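You operate a simulated robot arm through the tools that you are given. There is no shell and no other tool.

The job below is to be done with a simulated two-armed robot. You get a single attempt, and the scene is never put back.

## Task
Fold the plate list in half, crease it and weight it down.
Fine: crease with the folding bar and put it back; the teal weight stands on the list. Set down upright: purple folding bar, teal weight.

The check looks at the end state, three seconds after you hand in, the way a careful person would. Anything else that was tipped, shoved, dropped, spilled or broken makes it a failure. Flat cloth is picked up by pressing the open fingertips on it (5 to 10 N) and closing them slowly along it; thin cloth reads only 2 to 8 mm in the jaws.

## Robot
Two 7-joint arms with two-finger grippers on one trunk that stands fixed in place. Base frame: the origin is at the foot of the trunk, x ahead of it, y to its left, z up; the work surface is at about z = 880. Lengths are in mm, angles in degrees, forces in N, time in s.
The left shoulder is at [78, 151, 988], the right one opposite. With the tool pointing down near the work surface each hand reaches from about 100 to 780 mm from the base axis, measured 20 degrees to its own side. Payload 2.54 kg a hand.
Tool frame (each hand has its own): the origin (TCP) lies between the finger pads and is the grasp point; the fingertips stand 30 mm ahead of it; z points along the fingers, y is the line along which they close. The gripper opens to 116 mm; its body begins 95 mm behind the TCP.
Orientation is that of the tool frame in the base frame, as a unit quaternion [w, x, y, z]. With the fingers straight down and closing along the base's y, the tool's x points along the base's -x, its y along +y and its z along -z.

## Interface
- The arms move only by the tool drive_tool. It takes "left_commands", "right_commands" or both (then of equal length, played together; a hand with none holds still); each is a list of rows, each an object of numbers (a shift or turn left out is 0, a gripper value left out holds the last): "ax", "ay", "az": the turn, a rotation vector about the tool's x, y, z in units of 8 degrees (1.0 is 8 degrees); "tx", "ty", "tz": the shift along the tool's x, y, z in units of 20 mm (1.0 is 20 mm); "fingers": the opening in per cent of the stroke, from 0 (shut) to 100 (fully open). In form: [{"ax": .., "ay": .., "az": .., "tx": .., "ty": .., "tz": .., "fingers": ..}, ...]. A call has 1 to 20 rows; each row shifts and turns the commanded pose from where the row before left it, along the tool's axes as they then stand. A call with a number of a shift or a turn outside -1 to 1 is refused whole. Each row takes 0.2 s and may step no farther than 50 mm and 8.6 degrees from the row before; otherwise, or with a gripper value out of range, the whole call is refused. Where a pose cannot be reached the arm comes as near as it can. A force on the tool above 70 N (or 10 N above the force at the start of the call, whichever is more), or a blocked arm, ends the call early, and 0.2 s more pass. Each finger travels about 72 mm/s and halts on what it meets, pressing with about 25 N; the grip force reading is that of the motor and also rises with nothing between the fingers. The clock runs only during rows and for 0.2 s after the last one: add rows that do not move to give the fingers time. The reply holds the time, the measured pose of the TCP, the force on the tool along the base axes, the opening and the grip force, in the units named above and with some noise, with the torque about the TCP (base axes, N m) and any sound that the robot's microphone picked up, and new pictures: "show" is both (left out), scene, wrist or none (wrist: the cameras of the hands that moved).
- Cameras (640 x 400 px; columns grow to the right, rows downward): "scene" is now at [143.2, -53.2, 1157.4]; the picture's right is [-0.58, -0.82, 0.00], its down [-0.06, 0.04, -1.00] and it looks along [0.81, -0.58, -0.07] (base axes); focal length 244 px, centre (320, 200). "left" rides on the left gripper at [69, 15, -122] in its tool frame; the picture's right is [-0.21, 0.98, 0.00], its down [-0.83, -0.18, -0.53] and it looks along [-0.52, -0.12, 0.85] (tool axes); focal length 251 px, centre (320, 200). "right" rides on the right gripper at [69, -15, -122] in its tool frame; the picture's right is [0.21, 0.98, 0.00], its down [-0.83, 0.18, -0.53] and it looks along [-0.52, 0.11, 0.85] (tool axes); focal length 251 px, centre (320, 200). There is no depth. A picture from a camera that has moved, and an enlarged one, comes with that camera's place and axes in the base frame and with its lens.
- slide_trunk(by): slides the trunk up (or, below 0, down) by that many mm; the arms and the scene camera ride with it, the base frame stays. It gives what a move gives, with no picture.
- turn_head(pan, tilt): turns the head with the scene camera to pan (to the left, within 80 degrees either way) and tilt (down, from -29 to 69), counted from straight ahead of the robot. It gives what a move gives, and a new picture of the scene camera.
- zoom(camera, box): a new picture of the part [left, top, right, bottom] of that camera's present view, enlarged. No time passes.
- job_done(): hands the job in; it is judged then, once.

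Nothing tells you positions but the pictures and the camera data. Unless the task says otherwise, let go and move clear before handing in.

The tools are called after "Emit:" as a command line: name --argument value ..., lists and objects as JSON in quotes. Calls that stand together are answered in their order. drive_tool: Moves the arms, as the interface text tells. Its arguments: {"type":"object","properties":{"left_commands":{"type":"array","items":{"type":"object","properties":{"ax":{"type":"number"},"ay":{"type":"number"},"az":{"type":"number"},"tx":{"type":"number"},"ty":{"type":"number"},"tz":{"type":"number"},"fingers":{"type":"number"}}}},"right_commands":{"type":"array","items":{"type":"object","properties":{"ax":{"type":"number"},"ay":{"type":"number"},"az":{"type":"number"},"tx":{"type":"number"},"ty":{"type":"number"},"tz":{"type":"number"},"fingers":{"type":"number"}}}},"show":{"type":"string","enum":["both","scene","wrist","none"]}},"required":[]} The other tools are called the same way: slide_trunk (by) moves the trunk up or down; turn_head (pan, tilt) turns the head that bears the scene camera; zoom (camera, box) takes an enlarged picture of a part of a camera's view; job_done () hands the job in.

At the start:

```text
time: 0.0
left_position: [407.0, -23.1, 1142.5]
left_ee_rot: [0.0, 0.0, 1.0, 0.0]
left_ft_force: [0.3, 0.7, -0.3]
left_torque: [0.01, -0.03, -0.03]
left_width: 115.9
left_finger_force: 0.1
right_position: [406.9, -521.8, 1141.5]
right_ee_rot: [0.001, -0.001, 1.0, -0.001]
right_ft_force: [-0.4, 1.1, -0.2]
right_torque: [-0.02, 0.0, -0.03]
right_width: 116.0
right_finger_force: 0.1
trunk travel left (down, up): [-225.0, 64.0]
head pan, tilt (commanded): [-35.3, 4.2]
```

scene: 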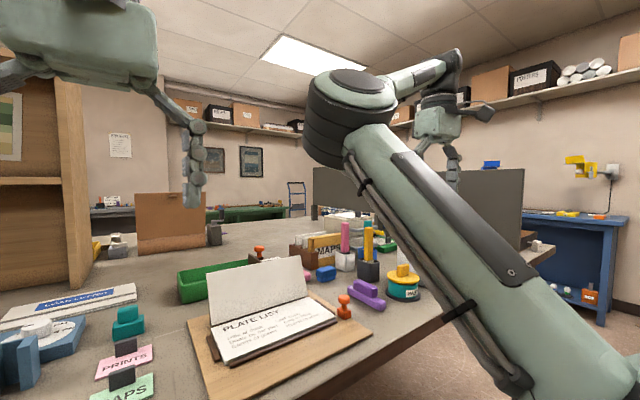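
right: 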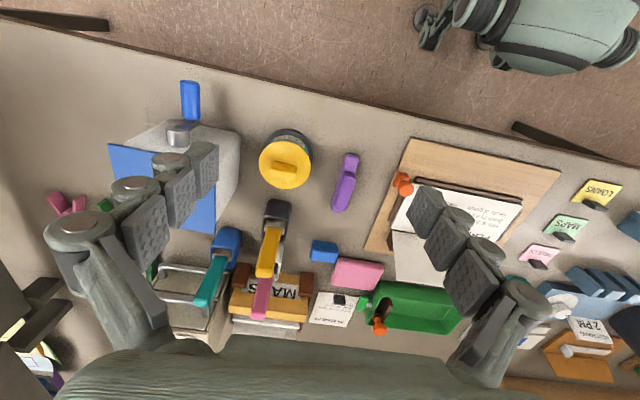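
left: 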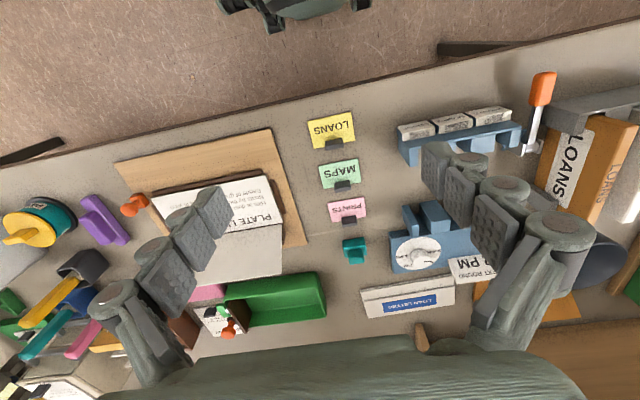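

I see a plate list half-open on a wooden board, a purple folding bar to the right of it, and a small teal weight to the left. I'll look more closely before moving.

Emit:
turn_head --pan -35 --tilt 35

Emit:
zoom --camera "left" --box '[60, 100, 380, 300]'

Emit:
zoom --camera "right" --box '[320, 120, 640, 320]'

```text
time: 1.0
left_position: [407.3, -21.5, 1141.9]
left_ee_rot: [0.0, 0.0, 1.0, 0.0]
left_ft_force: [0.5, 0.0, -0.2]
left_torque: [-0.01, 0.0, 0.0]
left_width: 116.3
left_finger_force: 0.0
right_position: [406.3, -523.6, 1140.4]
right_ee_rot: [0.0, 0.0, 1.0, -0.001]
right_ft_force: [-0.3, -0.9, 0.1]
right_torque: [-0.03, 0.0, -0.03]
right_width: 115.9
right_finger_force: 0.0
trunk travel left (down, up): [-225.0, 64.0]
head pan, tilt (commanded): [-35.0, 35.0]
camera scene: at [140.5, -50.8, 1108.0], right [-0.57, -0.82, 0.0], down [-0.47, 0.33, -0.82], along [0.67, -0.47, -0.57], focal length 244 px, centre (320, 200)
```

scene: 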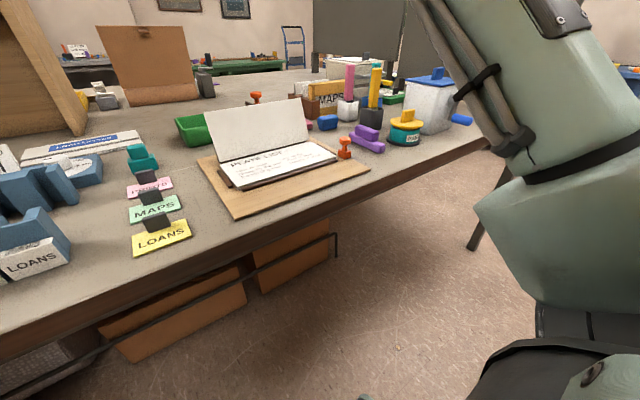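

```text
2.00 times, centred on (220, 200) of left
camera zoom: at [338.2, -7.7, 1263.0], right [0.21, 0.98, 0.0], down [0.83, -0.18, 0.53], along [0.52, -0.12, -0.85], focal length 503 px, centre (520, 200)
```

zoom: 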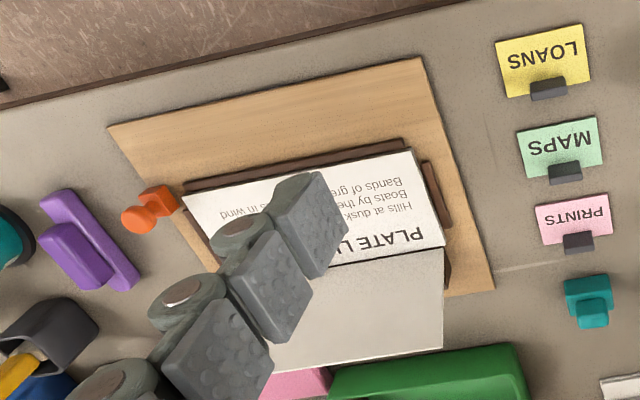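

```text
2.00 times, centred on (480, 220) of right
camera zoom: at [337.7, -538.6, 1263.8], right [-0.22, 0.98, 0.0], down [0.83, 0.18, 0.53], along [0.52, 0.11, -0.85], focal length 503 px, centre (0, 160)
```

zoom: 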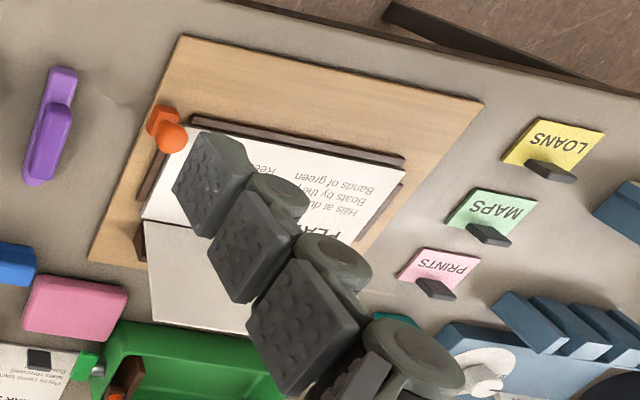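

The list lies on the board between low brown strips, with its far half raised. I'll zoom in from the scene camera for detail.

Emit:
zoom --camera "scene" --box '[180, 80, 420, 230]'

Emit:
zoom --camera "scene" --box '[100, 120, 260, 220]'

Emit:
zoom --camera "scene" --box '[300, 80, 460, 180]'

```text
2.67 times, centred on (300, 155) of scene
camera zoom: at [140.5, -50.8, 1108.0], right [-0.57, -0.82, 0.0], down [-0.47, 0.33, -0.82], along [0.67, -0.47, -0.57], focal length 650 px, centre (373, 320)
```

zoom: 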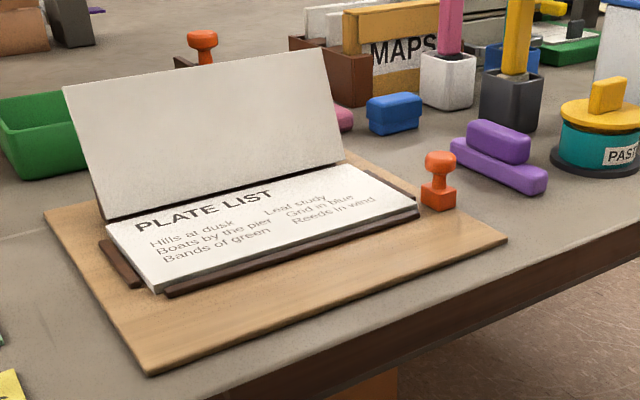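

```text
4.00 times, centred on (180, 170) of scene
camera zoom: at [140.5, -50.8, 1108.0], right [-0.57, -0.82, 0.0], down [-0.47, 0.33, -0.82], along [0.67, -0.47, -0.57], focal length 975 px, centre (880, 320)
```

zoom: 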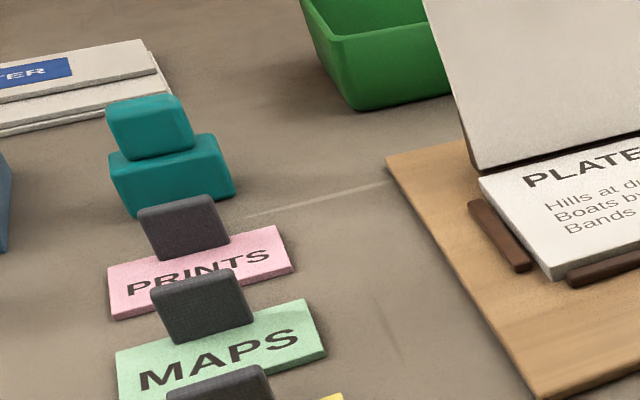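

```text
4.00 times, centred on (380, 130) of scene
camera zoom: at [140.5, -50.8, 1108.0], right [-0.57, -0.82, 0.0], down [-0.47, 0.33, -0.82], along [0.67, -0.47, -0.57], focal length 975 px, centre (80, 480)
```

zoom: 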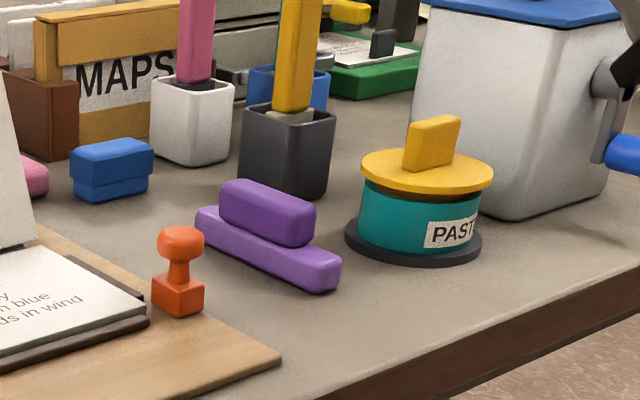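

I take the hinge of the list to be at about x=596, y −137 to −342, z≈900. The raised flap's top edge is near x=631, z=985, the purple bar near (528,−453), and the teal weight near (696,−18). I'll bring the left hand, fingers shut, high above and behind the flap to check this.

Emit:
drive_tool --left_commands '[{"tx": -1, "ty": -0.7, "fingers": 0}, {"tx": -1, "ty": -0.7}, {"tx": -1, "ty": -0.7}, {"tx": -1, "ty": -0.7}, {"tx": -1, "ty": -0.7}, {"tx": -1, "ty": -0.7}, {"tx": -1, "ty": -0.7}, {"tx": -1, "ty": -0.7}, {"tx": -1, "ty": -0.7}, {"tx": -1, "ty": -0.7}, {"tx": -1, "ty": -0.7}, {"tx": -1, "ty": -0.7}, {"tx": -1, "ty": -0.5}, {}]'

```text
time: 4.0
left_position: [538.1, -114.1, 1140.9]
left_ee_rot: [0.0, 0.0, 1.0, -0.001]
left_ft_force: [0.7, -0.4, 0.5]
left_torque: [-0.04, 0.0, 0.05]
left_width: 0.1
left_finger_force: 24.5
left hand out of reach, approached as far as the arm can: row 7, 8, 9, 10, 11, 12, 13
right_position: [407.4, -522.4, 1139.9]
right_ee_rot: [0.0, -0.001, 1.0, -0.001]
right_ft_force: [0.1, 0.1, -0.6]
right_torque: [0.0, -0.02, -0.02]
right_width: 115.9
right_finger_force: 0.1
trunk travel left (down, up): [-225.0, 64.0]
head pan, tilt (commanded): [-35.0, 35.0]
camera scene: at [140.5, -50.8, 1108.0], right [-0.57, -0.82, 0.0], down [-0.47, 0.33, -0.82], along [0.67, -0.47, -0.57], focal length 244 px, centre (320, 200)
camera left: at [468.9, -98.6, 1262.5], right [0.21, 0.98, 0.0], down [0.83, -0.18, 0.53], along [0.52, -0.12, -0.85], focal length 251 px, centre (320, 200)
```

scene: 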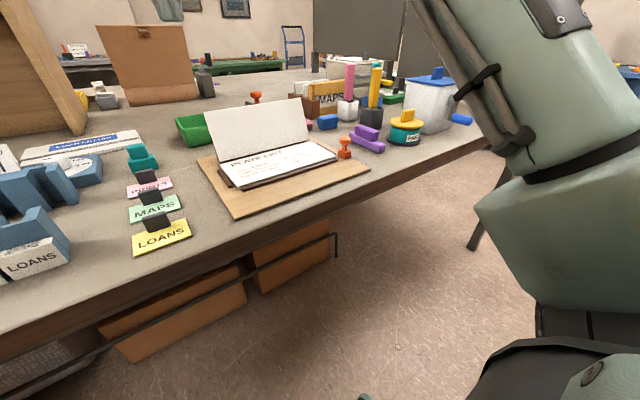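
left: 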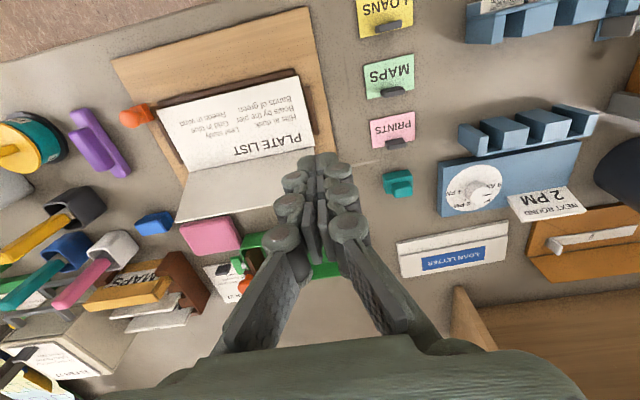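

The left arm cannot reach behind the flap from this height, but the right arm can. I'll raise the trunk for more reach, then pull the left hand back and bring the right hand behind the flap instead.

Emit:
slide_trunk --by 60

```text
time: 5.0
left_position: [537.4, -114.5, 1201.2]
left_ee_rot: [0.0, 0.0, 1.0, -0.002]
left_ft_force: [-0.2, 0.1, 0.4]
left_torque: [0.01, 0.01, 0.04]
left_width: 0.0
left_finger_force: 24.4
right_position: [406.9, -522.6, 1201.2]
right_ee_rot: [0.0, -0.001, 1.0, -0.001]
right_ft_force: [0.3, 0.1, -0.4]
right_torque: [-0.01, -0.02, -0.01]
right_width: 116.0
right_finger_force: 0.0
trunk travel left (down, up): [-285.0, 4.0]
head pan, tilt (commanded): [-35.0, 35.0]
```

The trunk is up 60 mm. Next I move the left hand back to the left, and the right hand sideways in front of the list with its fingers shut.

Emit:
drive_tool --left_commands '[{"tx": 1, "ty": 0.8}, {"tx": 1, "ty": 0.8}, {"tx": 1, "ty": 0.8}, {"tx": 1, "ty": 0.8}, {"tx": 1, "ty": 0.8}, {"tx": 1, "ty": 0.8}, {"tx": 1, "ty": 0.8}, {"ty": 0.8}, {}, {}, {}, {}, {}]' --right_commands '[{"ty": 1, "fingers": 0}, {"ty": 1}, {"ty": 1}, {"ty": 1}, {"ty": 1}, {"ty": 1}, {"ty": 1}, {"ty": 1}, {"ty": 1}, {"ty": 1}, {"ty": 1}, {"ty": 1}, {"ty": 0.6}]'

```text
time: 7.8
left_position: [396.9, 14.6, 1199.6]
left_ee_rot: [-0.001, 0.001, 1.0, -0.001]
left_ft_force: [0.3, 0.0, 0.2]
left_torque: [0.0, 0.02, -0.03]
left_width: 0.0
left_finger_force: 25.2
right_position: [407.1, -381.6, 1199.1]
right_ee_rot: [0.0, -0.001, 1.0, -0.001]
right_ft_force: [-0.5, 0.8, -0.4]
right_torque: [0.0, 0.02, 0.02]
right_width: 0.1
right_finger_force: 25.0
right hand out of reach, approached as far as the arm can: row 8, 9, 10, 11, 12, 13
trunk travel left (down, up): [-285.0, 4.0]
head pan, tilt (commanded): [-35.0, 35.0]
camera scene: at [140.5, -50.8, 1168.0], right [-0.57, -0.82, 0.0], down [-0.47, 0.33, -0.82], along [0.67, -0.47, -0.57], focal length 244 px, centre (320, 200)
camera right: at [337.8, -397.9, 1322.2], right [-0.22, 0.98, 0.0], down [0.83, 0.18, 0.53], along [0.52, 0.11, -0.85], focal length 251 px, centre (320, 200)
camera left: at [328.1, 29.5, 1321.6], right [0.21, 0.98, 0.0], down [0.83, -0.18, 0.53], along [0.52, -0.12, -0.84], focal length 251 px, centre (320, 200)
```

scene: 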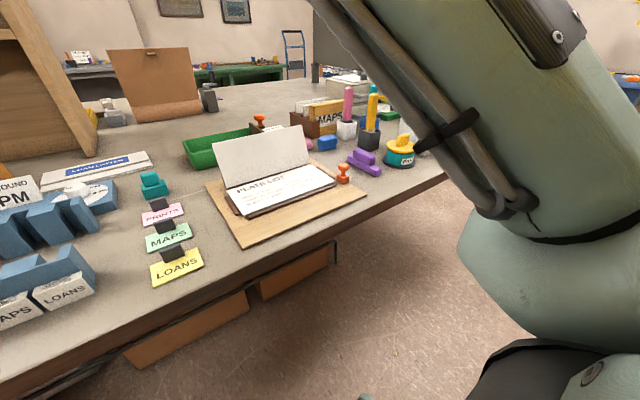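
right: 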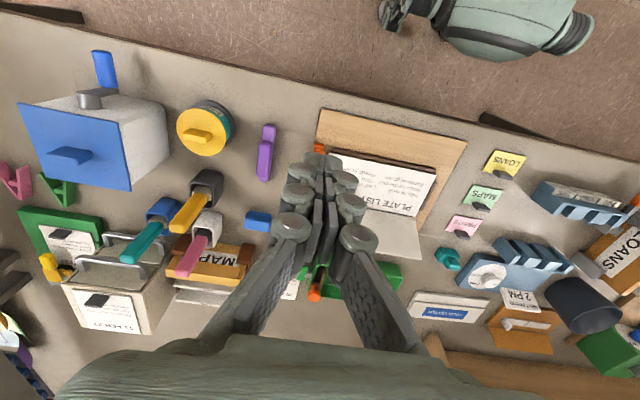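
left: 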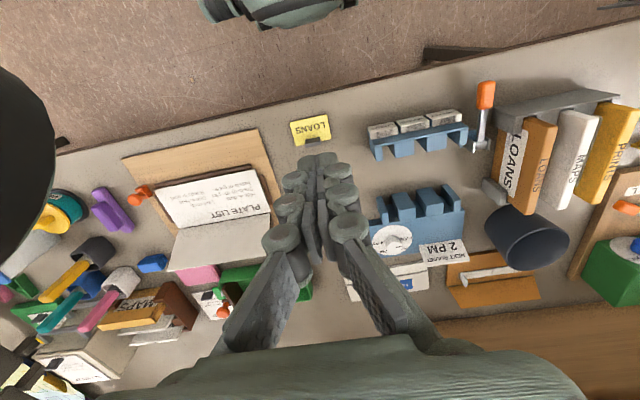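

The right hand stopped short at this height, so I'll lower it, since reach is better near the surface, and then try moving across again.

Emit:
drive_tool --right_commands '[{"tz": 1}, {"tz": 1}, {"tz": 1}, {"tz": 1}, {"tz": 1}, {"tz": 1}, {"ty": 1}, {"ty": 1}, {"ty": 1}, {"ty": 1}, {"ty": 1}, {"ty": 0.5}, {}]'

```text
time: 10.6
left_position: [397.3, 13.6, 1201.0]
left_ee_rot: [0.0, 0.0, 1.0, 0.0]
left_ft_force: [-0.2, -0.7, 0.0]
left_torque: [0.01, 0.0, -0.01]
left_width: 0.1
left_finger_force: 24.6
right_position: [415.1, -396.8, 1081.5]
right_ee_rot: [0.0, -0.001, 1.0, -0.001]
right_ft_force: [0.6, -0.5, 0.7]
right_torque: [0.01, 0.01, 0.0]
right_width: 0.0
right_finger_force: 25.5
right hand out of reach, approached as far as the arm can: row 1, 2, 7, 8, 9, 10, 11, 12
trunk travel left (down, up): [-285.0, 4.0]
head pan, tilt (commanded): [-35.0, 35.0]
camera scene: at [140.5, -50.8, 1168.0], right [-0.57, -0.82, 0.0], down [-0.47, 0.33, -0.82], along [0.67, -0.47, -0.57], focal length 244 px, centre (320, 200)
camera right: at [345.7, -411.6, 1204.1], right [-0.22, 0.98, 0.0], down [0.83, 0.18, 0.53], along [0.52, 0.11, -0.85], focal length 251 px, centre (320, 200)
```

scene: 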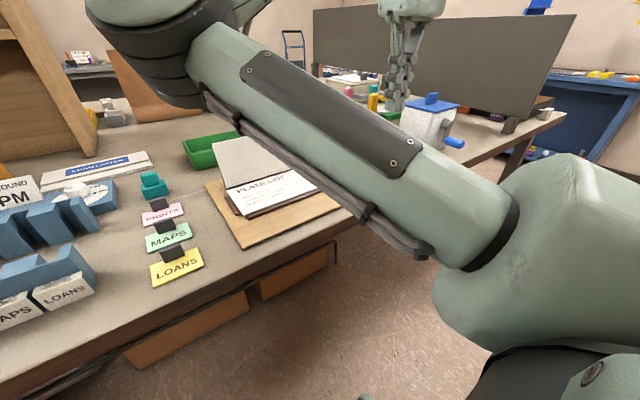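
right: 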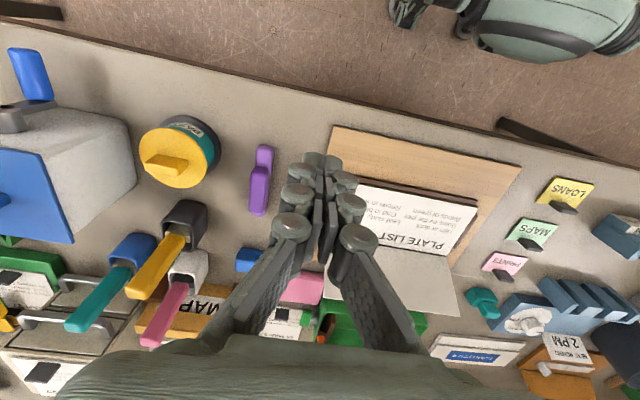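

The right arm is stopped by a joint limit rather than by distance. I'll extend it forward first and then go across.

Emit:
drive_tool --right_commands '[{"tx": -1}, {"tx": -1}, {"tx": -1}, {"tx": -1}, {"tx": -1}, {"tx": -1}, {"tx": -1}, {"tx": -1}, {"tx": -1}, {"tx": -1}, {"tx": -1}, {"ty": 1}, {"ty": 1}, {"ty": 1}, {"ty": 1}, {"ty": 1}, {}]'

```text
time: 14.2
left_position: [397.3, 14.0, 1200.0]
left_ee_rot: [0.0, 0.0, 1.0, -0.001]
left_ft_force: [-0.6, -0.4, -0.3]
left_torque: [-0.02, 0.02, -0.01]
left_width: 0.0
left_finger_force: 24.8
right_position: [633.7, -296.7, 1081.9]
right_ee_rot: [0.0, 0.0, 1.0, -0.001]
right_ft_force: [-1.0, 0.2, -0.4]
right_torque: [0.0, -0.03, 0.0]
right_width: 0.0
right_finger_force: 25.0
trunk travel left (down, up): [-285.0, 4.0]
head pan, tilt (commanded): [-35.0, 35.0]
camera scene: at [140.6, -50.9, 1167.9], right [-0.57, -0.82, 0.0], down [-0.47, 0.33, -0.82], along [0.67, -0.47, -0.57], focal length 244 px, centre (320, 200)
camera right: at [565.2, -312.0, 1203.4], right [-0.22, 0.98, 0.0], down [0.83, 0.18, 0.53], along [0.52, 0.11, -0.85], focal length 251 px, centre (320, 200)
```

scene: 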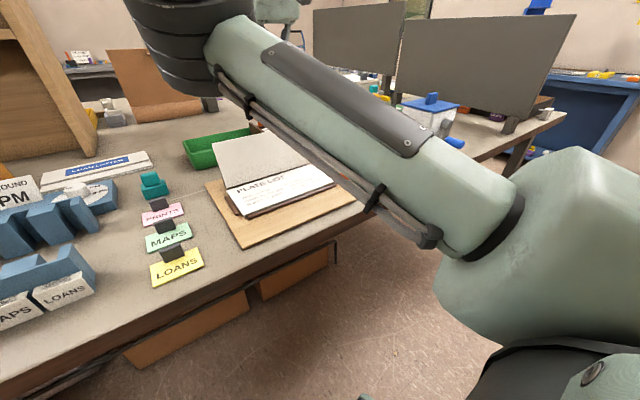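
right: 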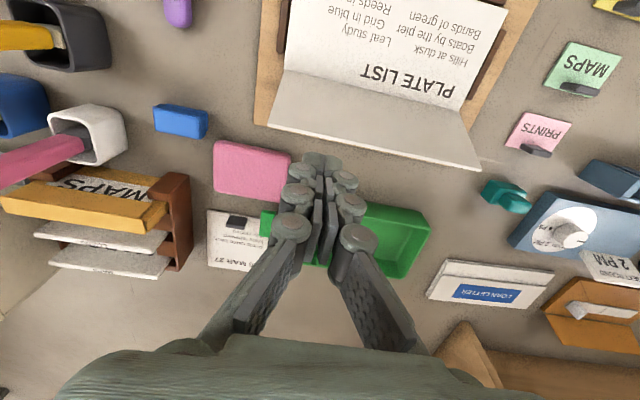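

The right hand is now just behind and above the flap, whose top edge runs at x≈632 from y −143 to −342. I'll shift it further back to about (675,−245) and lower it behind the flap.

Emit:
drive_tool --right_commands '[{"tx": -1, "ty": 1}, {"tx": -1, "ty": 1}, {"ty": 0.6}, {"tz": 1}, {"tz": 1}, {"tz": 1}, {"tz": 1}, {"tz": 0.8}, {}]'

```text
time: 16.2
left_position: [396.7, 14.7, 1201.0]
left_ee_rot: [0.0, 0.0, 1.0, -0.001]
left_ft_force: [0.0, 0.3, 0.3]
left_torque: [-0.01, 0.03, -0.01]
left_width: 0.3
left_finger_force: 24.9
right_position: [675.0, -243.2, 985.3]
right_ee_rot: [0.0, -0.001, 1.0, -0.001]
right_ft_force: [-0.6, 0.2, -0.1]
right_torque: [0.01, -0.01, 0.0]
right_width: 0.0
right_finger_force: 25.5
trunk travel left (down, up): [-285.0, 4.0]
head pan, tilt (commanded): [-35.0, 35.0]
camera scene: at [140.4, -50.8, 1168.0], right [-0.57, -0.82, 0.0], down [-0.47, 0.33, -0.82], along [0.67, -0.47, -0.57], focal length 244 px, centre (320, 200)
camera right: at [606.0, -259.7, 1107.4], right [-0.22, 0.98, 0.0], down [0.83, 0.18, 0.53], along [0.52, 0.11, -0.85], focal length 251 px, centre (320, 200)
```

scene: 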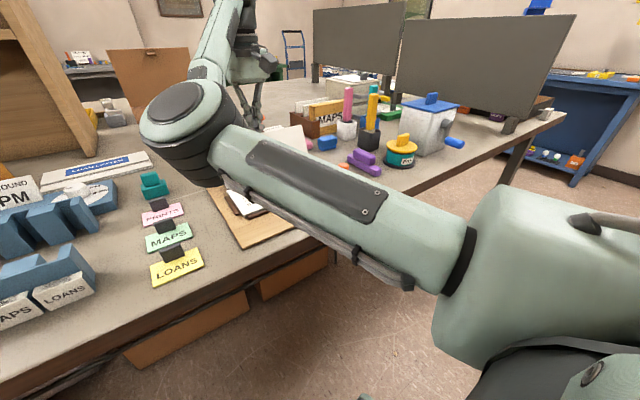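
right: 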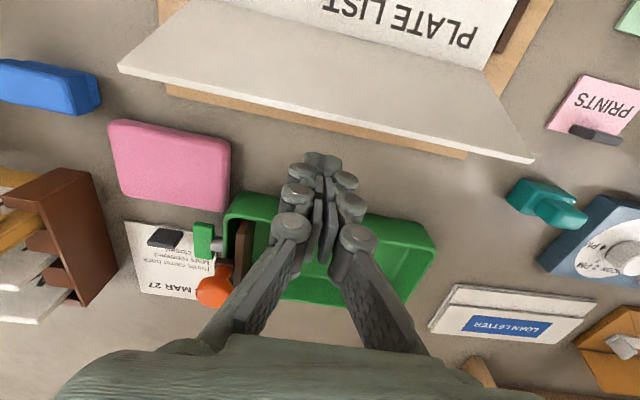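

The fingers are behind the flap at tip height about 955. I'll push it toward the robot along an arc about the hinge, stopping partway to check force and view.

Emit:
drive_tool --right_commands '[{"tx": 0.8, "tz": -0.04}, {"tx": 0.8, "tz": -0.04}, {"tx": 0.8, "tz": -0.04}, {"tx": 0.75, "tz": -0.03}, {"tx": 0.7, "tz": -0.1}, {"tx": 0.7, "tz": 0.2}, {"tx": 0.65, "tz": 0.4}, {"tx": 0.55, "tz": 0.55}]'

```text
time: 18.0
left_position: [396.6, 14.2, 1200.6]
left_ee_rot: [0.0, 0.0, 1.0, -0.001]
left_ft_force: [0.2, -0.1, -1.0]
left_torque: [0.05, -0.01, -0.03]
left_width: 0.0
left_finger_force: 25.1
right_position: [660.6, -269.3, 967.8]
right_ee_rot: [0.001, -0.001, 1.0, 0.001]
right_ft_force: [0.0, -0.5, -0.1]
right_torque: [-0.02, -0.07, -0.02]
right_width: 0.0
right_finger_force: 25.1
right hand out of reach, approached as far as the arm can: row 1, 2, 3, 4, 5, 6, 7, 8
trunk travel left (down, up): [-285.0, 4.0]
head pan, tilt (commanded): [-35.0, 35.0]
camera scene: at [140.7, -50.9, 1167.9], right [-0.57, -0.82, 0.0], down [-0.47, 0.33, -0.82], along [0.67, -0.47, -0.57], focal length 244 px, centre (320, 200)
camera right: at [591.7, -284.7, 1090.3], right [-0.22, 0.98, 0.0], down [0.83, 0.18, 0.53], along [0.52, 0.11, -0.85], focal length 251 px, centre (320, 200)
```

scene: 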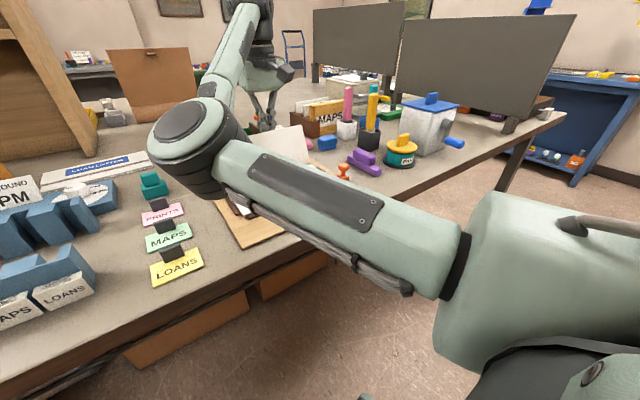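
right: 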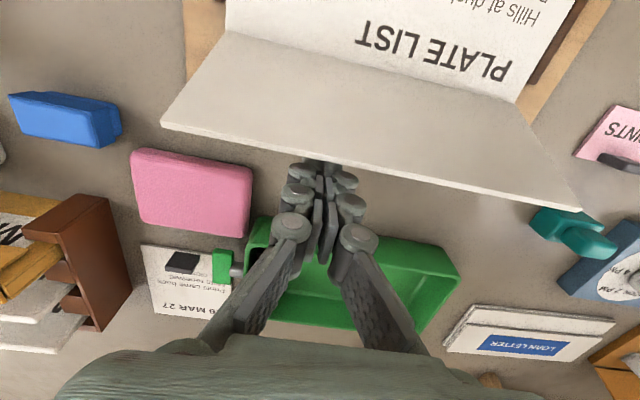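

A joint limit again blocks the −x motion at this tool yaw. I'll try turning the hand about its own axis to free the wrist and see whether the arm can then follow.

Emit:
drive_tool --right_commands '[{"az": 1}, {"az": 1}, {"az": 1}, {"az": 1}, {}]' --show "scene"

```text
time: 19.2
left_position: [397.3, 13.8, 1200.6]
left_ee_rot: [-0.001, 0.0, 1.0, 0.0]
left_ft_force: [0.7, -0.3, 0.2]
left_torque: [-0.01, -0.02, 0.02]
left_width: 0.3
left_finger_force: 24.8
right_position: [657.9, -281.3, 964.7]
right_ee_rot: [0.0, 0.275, 0.962, -0.001]
right_ft_force: [-0.1, -0.2, -0.7]
right_torque: [0.03, -0.02, 0.0]
right_width: 0.3
right_finger_force: 24.8
right hand out of reach, approached as far as the arm can: row 4
trunk travel left (down, up): [-285.0, 4.0]
head pan, tilt (commanded): [-35.0, 35.0]
camera scene: at [140.5, -50.6, 1168.0], right [-0.57, -0.82, 0.0], down [-0.47, 0.33, -0.82], along [0.67, -0.47, -0.57], focal length 244 px, centre (320, 200)
```

scene: 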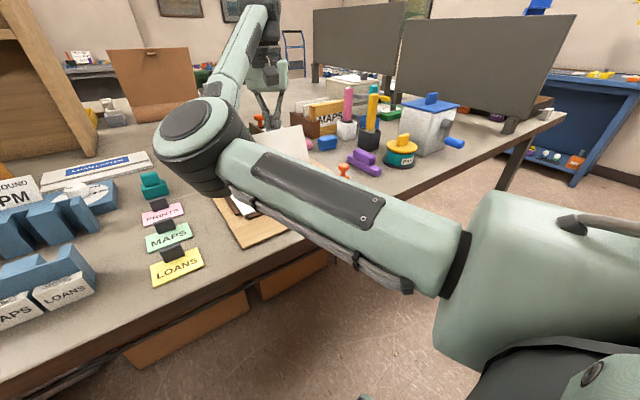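

That direction reached the limit again, so I'll turn the hand the other way and check.

Emit:
drive_tool --right_commands '[{"az": -1}, {"az": -1}, {"az": -1}, {"az": -1}, {"az": -1}, {"az": -1}, {"az": -1}, {"az": -1}, {"az": -1}, {"az": -1}, {}]' --show "both"

```text
time: 21.6
left_position: [396.2, 15.4, 1200.7]
left_ee_rot: [0.0, 0.001, 1.0, -0.001]
left_ft_force: [-0.3, 0.6, -0.1]
left_torque: [0.0, -0.02, -0.02]
left_width: 0.0
left_finger_force: 25.4
right_position: [657.7, -280.8, 965.3]
right_ee_rot: [0.001, -0.408, 0.913, -0.001]
right_ft_force: [0.2, 0.0, -0.2]
right_torque: [-0.02, 0.01, 0.0]
right_width: 0.0
right_finger_force: 25.1
trunk travel left (down, up): [-285.0, 4.0]
head pan, tilt (commanded): [-35.0, 35.0]
camera scene: at [140.5, -50.8, 1168.0], right [-0.57, -0.82, 0.0], down [-0.47, 0.33, -0.82], along [0.67, -0.47, -0.57], focal length 244 px, centre (320, 200)
camera right: at [622.6, -343.1, 1088.4], right [-0.87, 0.49, 0.0], down [0.42, 0.74, 0.53], along [0.26, 0.46, -0.85], focal length 251 px, centre (320, 200)
```

scene: 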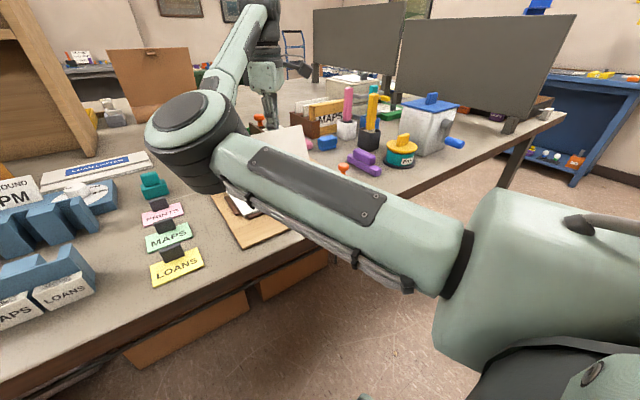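
right: 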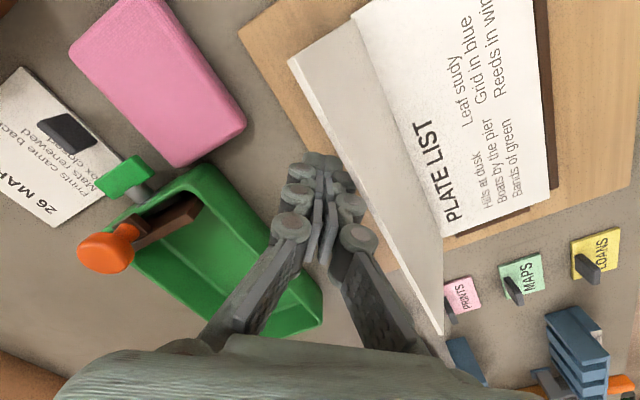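

Turning the other way (about −48°) leaves the arm free. Next I raise the hand slightly and shift it toward the flap's middle to test the reach.

Emit:
drive_tool --right_commands '[{"tz": -0.6}, {"tz": -0.6}, {"tx": -0.45, "ty": 0.45}, {"tx": -0.45, "ty": 0.45}, {}]' --show "wrist"

```text
time: 22.8
left_position: [396.7, 14.5, 1200.6]
left_ee_rot: [0.0, 0.001, 1.0, -0.001]
left_ft_force: [0.1, -0.2, -0.2]
left_torque: [0.01, -0.01, 0.0]
left_width: 0.0
left_finger_force: 24.9
right_position: [659.1, -269.0, 989.6]
right_ee_rot: [-0.001, -0.408, 0.913, 0.0]
right_ft_force: [0.6, 0.4, -0.4]
right_torque: [0.0, 0.0, -0.02]
right_width: 0.2
right_finger_force: 25.1
right hand out of reach, approached as far as the arm can: row 4
trunk travel left (down, up): [-285.0, 4.0]
head pan, tilt (commanded): [-35.0, 35.0]
camera right: at [623.5, -331.6, 1112.5], right [-0.87, 0.49, 0.0], down [0.42, 0.74, 0.53], along [0.26, 0.46, -0.85], focal length 251 px, centre (320, 200)
```

right: 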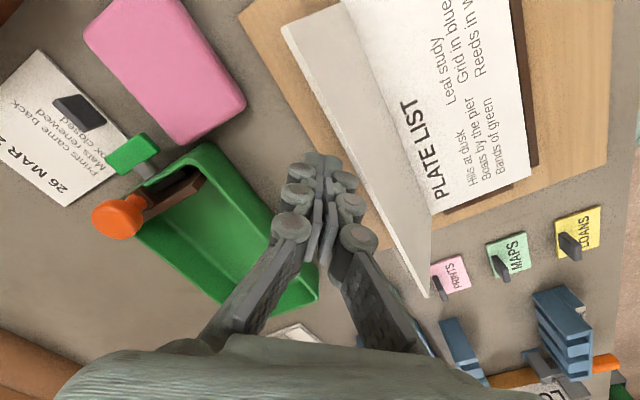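

The limit appears to come from the right elbow lying inward, not from the yaw alone. I'll raise the hand clear and keep turning it counterclockwise to see if the elbow swings outward.

Emit:
drive_tool --right_commands '[{"tz": -1}, {"tz": -1}, {"tz": -1}, {"az": -1}, {"az": -1}, {"az": -1}, {"az": -1}, {"az": -1}, {"az": -1}, {"az": -1}, {"az": -1}, {"az": -1}, {"az": -1}, {}]' --show "scene"

```text
time: 25.8
left_position: [397.2, 13.9, 1200.2]
left_ee_rot: [-0.001, 0.001, 1.0, -0.001]
left_ft_force: [-0.1, -0.3, -0.1]
left_torque: [-0.01, -0.01, -0.01]
left_width: 0.0
left_finger_force: 25.2
right_position: [660.0, -268.7, 1051.0]
right_ee_rot: [0.001, 0.899, -0.437, 0.001]
right_ft_force: [-0.4, -0.2, 0.2]
right_torque: [-0.02, 0.0, -0.01]
right_width: 0.2
right_finger_force: 24.9
trunk travel left (down, up): [-285.0, 4.0]
head pan, tilt (commanded): [-35.0, 35.0]
camera scene: at [140.5, -50.8, 1168.0], right [-0.57, -0.82, 0.0], down [-0.47, 0.33, -0.82], along [0.67, -0.47, -0.57], focal length 244 px, centre (320, 200)
```

scene: 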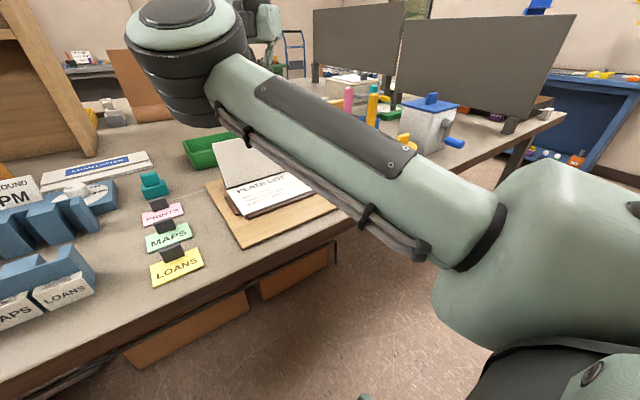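

No limit yet at −128°. I'll keep turning at this safe height.

Emit:
drive_tool --right_commands '[{"az": -1}, {"az": -1}, {"az": -1}, {"az": -1}, {"az": -1}, {"az": -1}, {"az": -1}, {"az": -1}, {"az": -1}, {"az": -1}, {"az": -1}, {"az": -1}, {}]' --show "scene"

```text
time: 28.6
left_position: [397.0, 15.0, 1200.0]
left_ee_rot: [-0.001, 0.0, 1.0, -0.001]
left_ft_force: [-0.1, -0.5, -0.4]
left_torque: [0.02, -0.02, -0.02]
left_width: 0.0
left_finger_force: 24.8
right_position: [658.0, -269.2, 1049.9]
right_ee_rot: [0.001, 0.927, 0.376, 0.0]
right_ft_force: [0.8, 0.7, -0.4]
right_torque: [0.0, -0.02, -0.01]
right_width: 0.0
right_finger_force: 25.1
trunk travel left (down, up): [-285.0, 4.0]
head pan, tilt (commanded): [-35.0, 35.0]
camera scene: at [140.5, -50.8, 1168.0], right [-0.57, -0.82, 0.0], down [-0.47, 0.33, -0.82], along [0.67, -0.47, -0.57], focal length 244 px, centre (320, 200)
```

scene: 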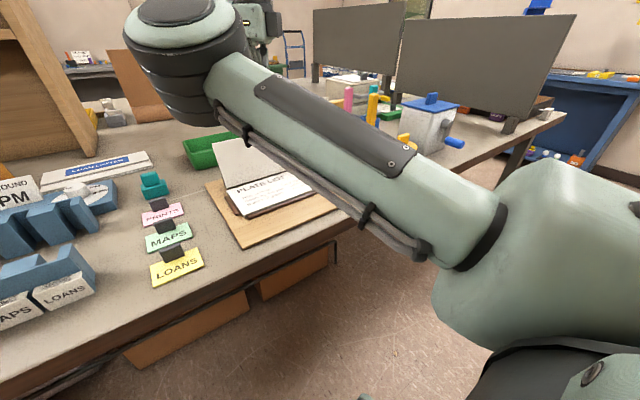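

The wrist turns freely, so the roll is not what limits the arm. I'll test inward motion from here.

Emit:
drive_tool --right_commands '[{"tx": 0.7, "ty": -0.7}, {"tx": 0.7, "ty": -0.7}, {"tx": 0.7, "ty": -0.7}, {}]' --show "scene"

```text
time: 29.6
left_position: [398.0, 14.4, 1200.1]
left_ee_rot: [-0.001, 0.0, 1.0, -0.001]
left_ft_force: [-0.4, 0.3, 0.7]
left_torque: [0.0, 0.03, -0.01]
left_width: 0.0
left_finger_force: 24.8
right_position: [663.5, -242.4, 1050.1]
right_ee_rot: [0.001, 0.927, 0.375, -0.001]
right_ft_force: [0.4, 0.5, 0.4]
right_torque: [-0.01, -0.03, 0.02]
right_width: 0.0
right_finger_force: 25.0
right hand out of reach, approached as far as the arm can: row 1, 2, 3
trunk travel left (down, up): [-285.0, 4.0]
head pan, tilt (commanded): [-35.0, 35.0]
camera scene: at [140.5, -50.8, 1168.0], right [-0.57, -0.82, 0.0], down [-0.47, 0.33, -0.82], along [0.67, -0.47, -0.57], focal length 244 px, centre (320, 200)
```

scene: 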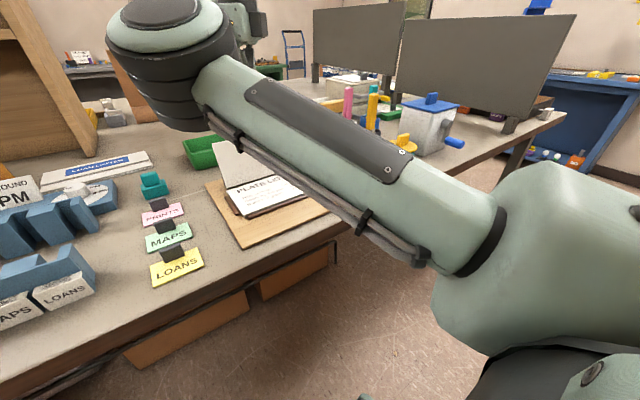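

The arm model seems to get stuck at a wrist or shoulder limit when the right hand comes inward high up. New plan: fold the flap with the left hand slanted in from the left side. First I move the right arm clear to the right so its elbow leaves the middle.

Emit:
drive_tool --right_commands '[{"tz": -1}, {"tz": -0.5, "tx": -0.7, "ty": 0.72}, {"tx": -0.7, "ty": 0.72}, {"tx": -0.7, "ty": 0.72}, {"tx": -0.7, "ty": 0.72}, {"tx": -0.7, "ty": 0.72}, {"tx": -0.7, "ty": 0.72}, {"tx": -0.7, "ty": 0.72}, {"tx": -0.7, "ty": 0.72}, {"tx": -0.7, "ty": 0.72}, {"tx": -0.72, "ty": -0.7}, {"tx": -0.72, "ty": -0.7}, {"tx": -0.72, "ty": -0.7}, {}]' --show "both"

```text
time: 32.6
left_position: [397.4, 14.8, 1201.6]
left_ee_rot: [0.0, 0.0, 1.0, -0.001]
left_ft_force: [-0.5, -0.4, 0.5]
left_torque: [-0.01, -0.01, -0.01]
left_width: 0.0
left_finger_force: 24.5
right_position: [601.5, -422.7, 1079.2]
right_ee_rot: [0.0, 0.927, 0.376, -0.001]
right_ft_force: [-0.7, -0.4, 0.8]
right_torque: [0.01, -0.01, -0.01]
right_width: 0.1
right_finger_force: 25.8
trunk travel left (down, up): [-285.0, 4.0]
head pan, tilt (commanded): [-35.0, 35.0]
camera scene: at [140.6, -50.9, 1167.9], right [-0.57, -0.82, 0.0], down [-0.47, 0.33, -0.82], along [0.67, -0.47, -0.57], focal length 244 px, centre (320, 200)
camera right: at [640.9, -364.1, 1202.6], right [0.83, -0.55, 0.0], down [-0.47, -0.7, 0.54], along [-0.29, -0.45, -0.84], focal length 251 px, centre (320, 200)
```

scene: 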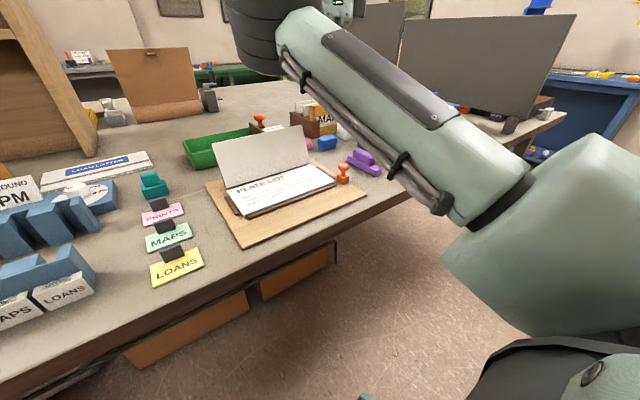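
right: 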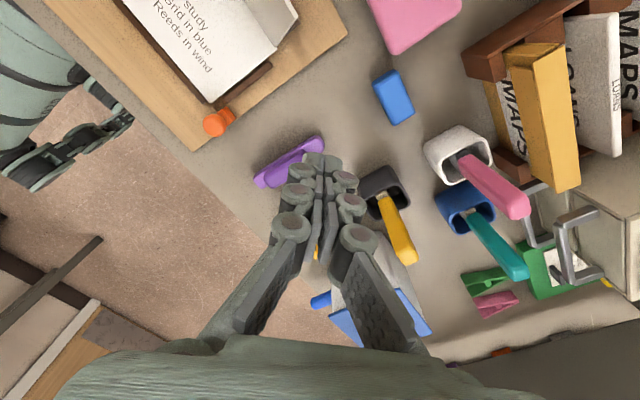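

The right arm is clear now. I'll lower the left hand and tilt it so its fingers point down and to the right.

Emit:
drive_tool --left_commands '[{"tz": 1}, {"tz": 1}, {"tz": 1}, {"tz": 1}, {"tz": 1}, {"tz": 1}, {"ax": 1}, {"ax": 1}, {"ax": 1}, {"ax": 1}, {"ax": 1}, {}]' --show "scene"

```text
time: 35.2
left_position: [397.5, 14.0, 1081.5]
left_ee_rot: [0.001, 0.001, 0.94, -0.342]
left_ft_force: [0.5, 0.3, -0.2]
left_torque: [0.0, 0.02, -0.03]
left_width: 0.2
left_finger_force: 25.2
right_position: [602.1, -422.5, 1080.1]
right_ee_rot: [0.001, 0.927, 0.376, 0.0]
right_ft_force: [0.3, -0.8, 0.0]
right_torque: [0.0, 0.0, 0.02]
right_width: 0.0
right_finger_force: 25.3
trunk travel left (down, up): [-285.0, 4.0]
head pan, tilt (commanded): [-35.0, 35.0]
camera scene: at [140.5, -50.8, 1168.0], right [-0.57, -0.82, 0.0], down [-0.47, 0.33, -0.82], along [0.67, -0.47, -0.57], focal length 244 px, centre (320, 200)
```

scene: 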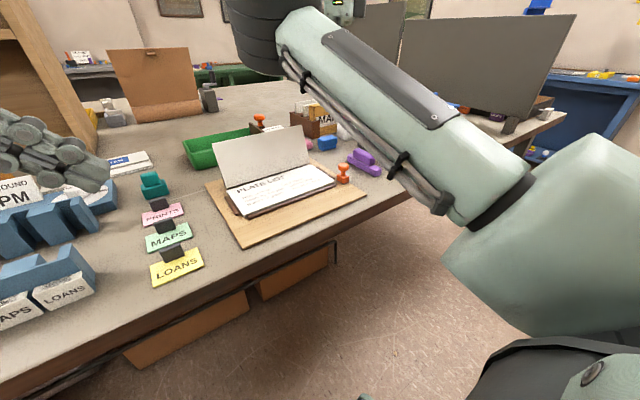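

The left hand is tilted 40°. Now I move it forward along the left side of the list until it is behind the flap.

Emit:
drive_tool --left_commands '[{"tx": -1}, {"tx": -1}, {"tx": -1}, {"tx": -1}, {"tx": -1}, {"tx": -1}, {"tx": -1}, {"tx": -1}, {"tx": -1}, {"tx": -1}, {"tx": -1}, {"tx": -1}, {"tx": -1}, {"tx": -0.4}, {}]' --show "both"

```text
time: 38.4
left_position: [666.1, 13.0, 1082.3]
left_ee_rot: [0.001, 0.001, 0.94, -0.342]
left_ft_force: [0.1, 0.0, -0.6]
left_torque: [-0.01, -0.01, -0.04]
left_width: 0.2
left_finger_force: 25.3
right_position: [602.7, -422.9, 1079.2]
right_ee_rot: [0.001, 0.927, 0.376, 0.0]
right_ft_force: [0.9, 0.1, 0.4]
right_torque: [0.0, 0.02, 0.02]
right_width: 0.0
right_finger_force: 25.4
trunk travel left (down, up): [-285.0, 4.0]
head pan, tilt (commanded): [-35.0, 35.0]
camera scene: at [140.5, -50.8, 1168.0], right [-0.57, -0.82, 0.0], down [-0.47, 0.33, -0.82], along [0.67, -0.47, -0.57], focal length 244 px, centre (320, 200)
camera left: at [595.9, 103.3, 1164.1], right [0.22, 0.75, -0.63], down [0.83, 0.2, 0.53], along [0.52, -0.63, -0.57], focal length 251 px, centre (320, 200)
```

scene: 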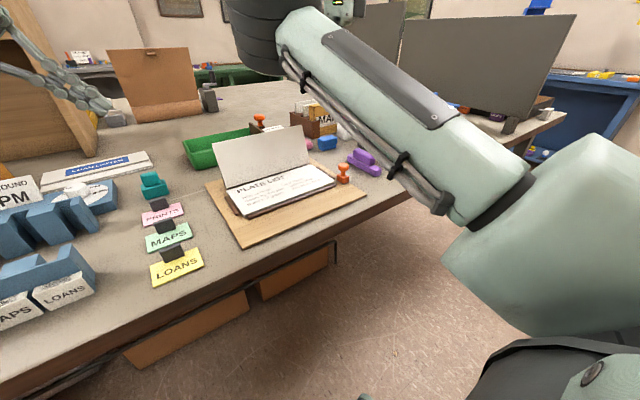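
left: 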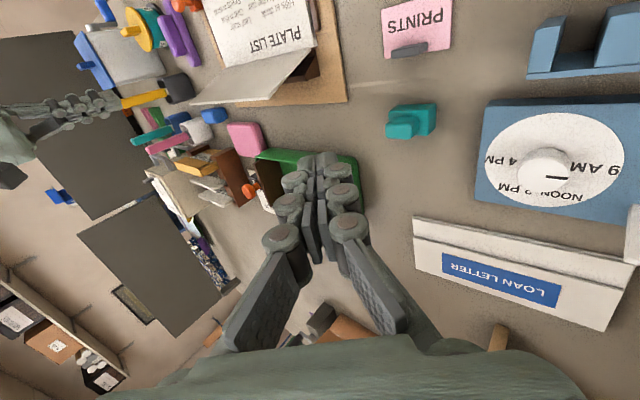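

The reach is good here. I'll slide the fingers in along their own direction to put the tips behind the flap's left part, at about (668,−164,943).

Emit:
drive_tool --left_commands '[{"ty": -0.232, "tz": 0.952}, {"ty": -0.232, "tz": 0.952}, {"ty": -0.232, "tz": 0.952}, {"ty": -0.232, "tz": 0.952}, {"ty": -0.232, "tz": 0.952}, {"ty": -0.232, "tz": 0.952}, {"ty": -0.232, "tz": 0.952}, {"ty": -0.232, "tz": 0.952}, {"ty": -0.232, "tz": 0.952}, {"ty": -0.232, "tz": 0.952}, {}]' --show "both"

```text
time: 40.8
left_position: [667.4, -143.2, 965.7]
left_ee_rot: [0.0, -0.001, 0.939, -0.343]
left_ft_force: [-0.3, 0.8, -0.5]
left_torque: [0.04, 0.0, -0.01]
left_width: 0.0
left_finger_force: 24.9
right_position: [601.5, -421.8, 1081.1]
right_ee_rot: [0.001, 0.927, 0.375, 0.0]
right_ft_force: [-0.9, 0.3, -0.8]
right_torque: [-0.03, 0.03, 0.01]
right_width: 0.0
right_finger_force: 24.8
trunk travel left (down, up): [-285.0, 4.0]
head pan, tilt (commanded): [-35.0, 35.0]
camera scene: at [140.5, -50.8, 1168.0], right [-0.57, -0.82, 0.0], down [-0.47, 0.33, -0.82], along [0.67, -0.47, -0.57], focal length 244 px, centre (320, 200)
camera left: at [597.2, -53.5, 1048.6], right [0.21, 0.75, -0.63], down [0.83, 0.2, 0.53], along [0.52, -0.63, -0.57], focal length 251 px, centre (320, 200)
```

scene: 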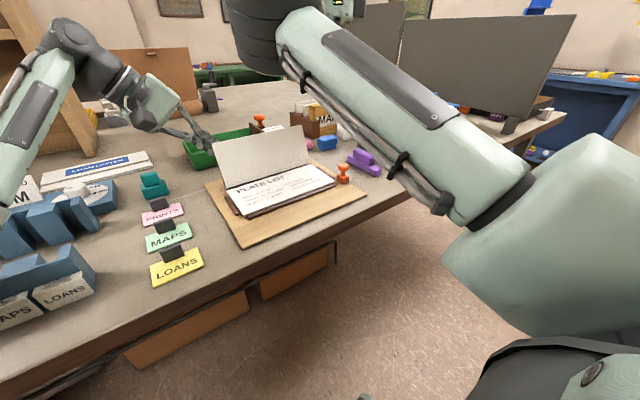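
left: 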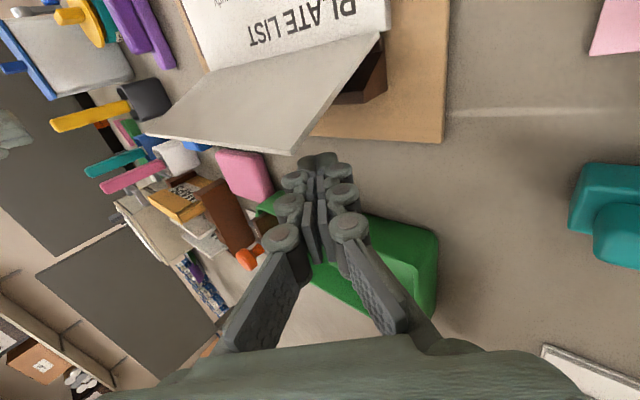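

The left fingers are behind the flap's left part. I'll pull it toward the robot on an arc, in stages.

Emit:
drive_tool --left_commands '[{"tx": 0.7, "ty": -0.064, "tz": -0.077}, {"tx": 0.7, "ty": -0.064, "tz": -0.077}, {"tx": 0.7, "ty": -0.064, "tz": -0.077}, {"tx": 0.7, "ty": -0.064, "tz": -0.077}, {"tx": 0.7, "ty": -0.064, "tz": -0.077}, {}]' --show "both"

```text
time: 42.2
left_position: [595.3, -141.5, 992.6]
left_ee_rot: [0.014, 0.004, 0.939, -0.344]
left_ft_force: [-0.2, -0.5, -1.0]
left_torque: [0.0, 0.01, -0.06]
left_width: 0.1
left_finger_force: 25.4
right_position: [598.5, -422.7, 1085.1]
right_ee_rot: [0.002, 0.927, 0.375, 0.001]
right_ft_force: [-0.2, -0.7, -0.4]
right_torque: [0.03, 0.01, 0.0]
right_width: 0.2
right_finger_force: 24.8
trunk travel left (down, up): [-285.0, 4.0]
head pan, tilt (commanded): [-35.0, 35.0]
camera scene: at [136.7, -50.5, 1170.3], right [-0.57, -0.82, 0.0], down [-0.47, 0.33, -0.82], along [0.67, -0.47, -0.57], focal length 244 px, centre (320, 200)
camera left: at [524.0, -52.1, 1072.9], right [0.23, 0.75, -0.62], down [0.81, 0.21, 0.55], along [0.54, -0.63, -0.56], focal length 251 px, centre (320, 200)
```

scene: 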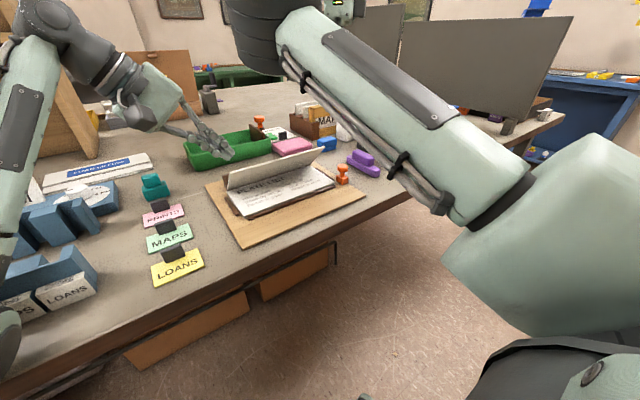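
left: 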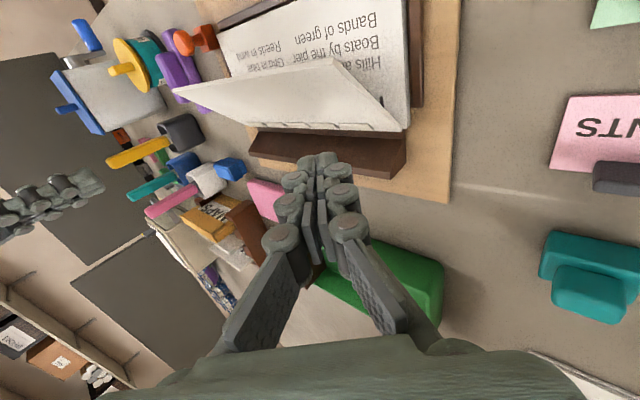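

The flap has passed vertical and leans toward the robot, but the trunk shifted by a few mm and the left hand rose more than commanded, so some part of the arm may be touching something. I'll hold still and look again.

Emit:
drive_tool --left_commands '[{}, {}]' --show "both"

Emit:
zoom --camera "scene" --box '[160, 100, 400, 250]'

Emit:
zoom --camera "scene" --box '[0, 0, 240, 150]'

```text
time: 42.8
left_position: [594.4, -141.9, 992.9]
left_ee_rot: [0.015, 0.004, 0.94, -0.341]
left_ft_force: [0.1, 0.7, 0.0]
left_torque: [0.0, 0.02, 0.01]
left_width: 0.0
left_finger_force: 25.2
right_position: [598.5, -422.4, 1083.8]
right_ee_rot: [0.002, 0.927, 0.375, 0.003]
right_ft_force: [0.6, -0.4, -0.6]
right_torque: [-0.01, 0.03, 0.0]
right_width: 0.1
right_finger_force: 24.4
trunk travel left (down, up): [-285.0, 4.0]
head pan, tilt (commanded): [-35.0, 35.0]
camera scene: at [135.9, -50.4, 1169.3], right [-0.57, -0.82, 0.0], down [-0.47, 0.33, -0.82], along [0.67, -0.47, -0.57], focal length 244 px, centre (320, 200)
camera left: at [523.3, -52.4, 1073.1], right [0.23, 0.75, -0.62], down [0.81, 0.21, 0.55], along [0.54, -0.63, -0.56], focal length 251 px, centre (320, 200)
```

scene: 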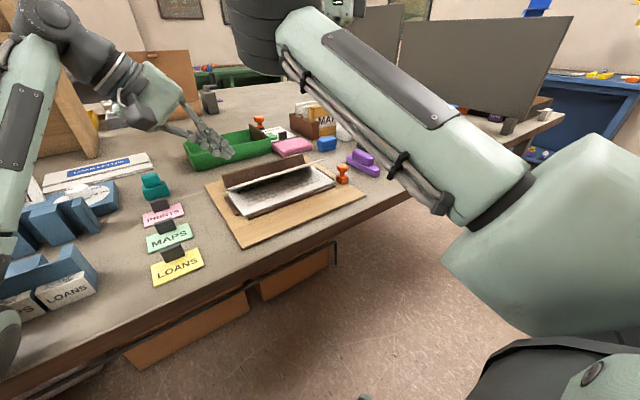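
left: 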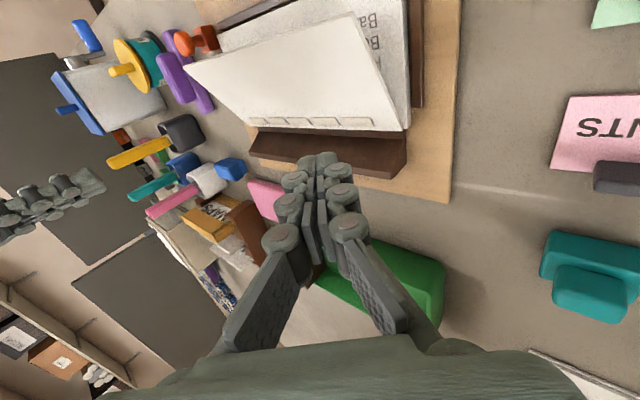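

```text
2.67 times, centred on (280, 175) of scene
camera zoom: at [135.9, -50.4, 1169.3], right [-0.57, -0.82, 0.0], down [-0.47, 0.33, -0.82], along [0.67, -0.47, -0.57], focal length 650 px, centre (427, 267)
```

zoom: 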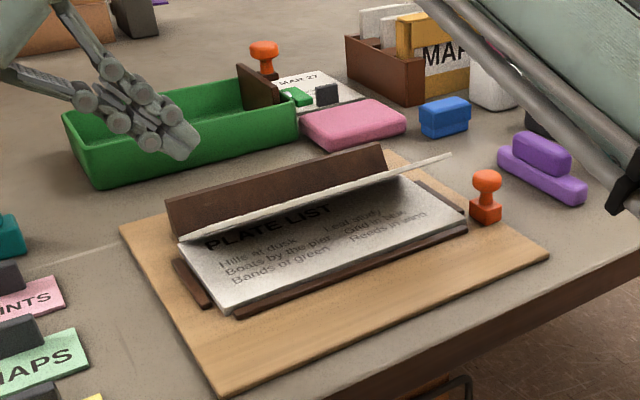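

```text
2.67 times, centred on (120, 75) of scene
camera zoom: at [135.9, -50.4, 1169.3], right [-0.57, -0.82, 0.0], down [-0.47, 0.33, -0.82], along [0.67, -0.47, -0.57], focal length 650 px, centre (853, 533)
```

zoom: 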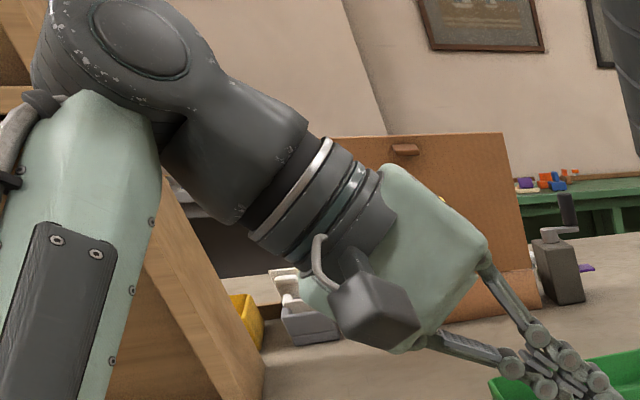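

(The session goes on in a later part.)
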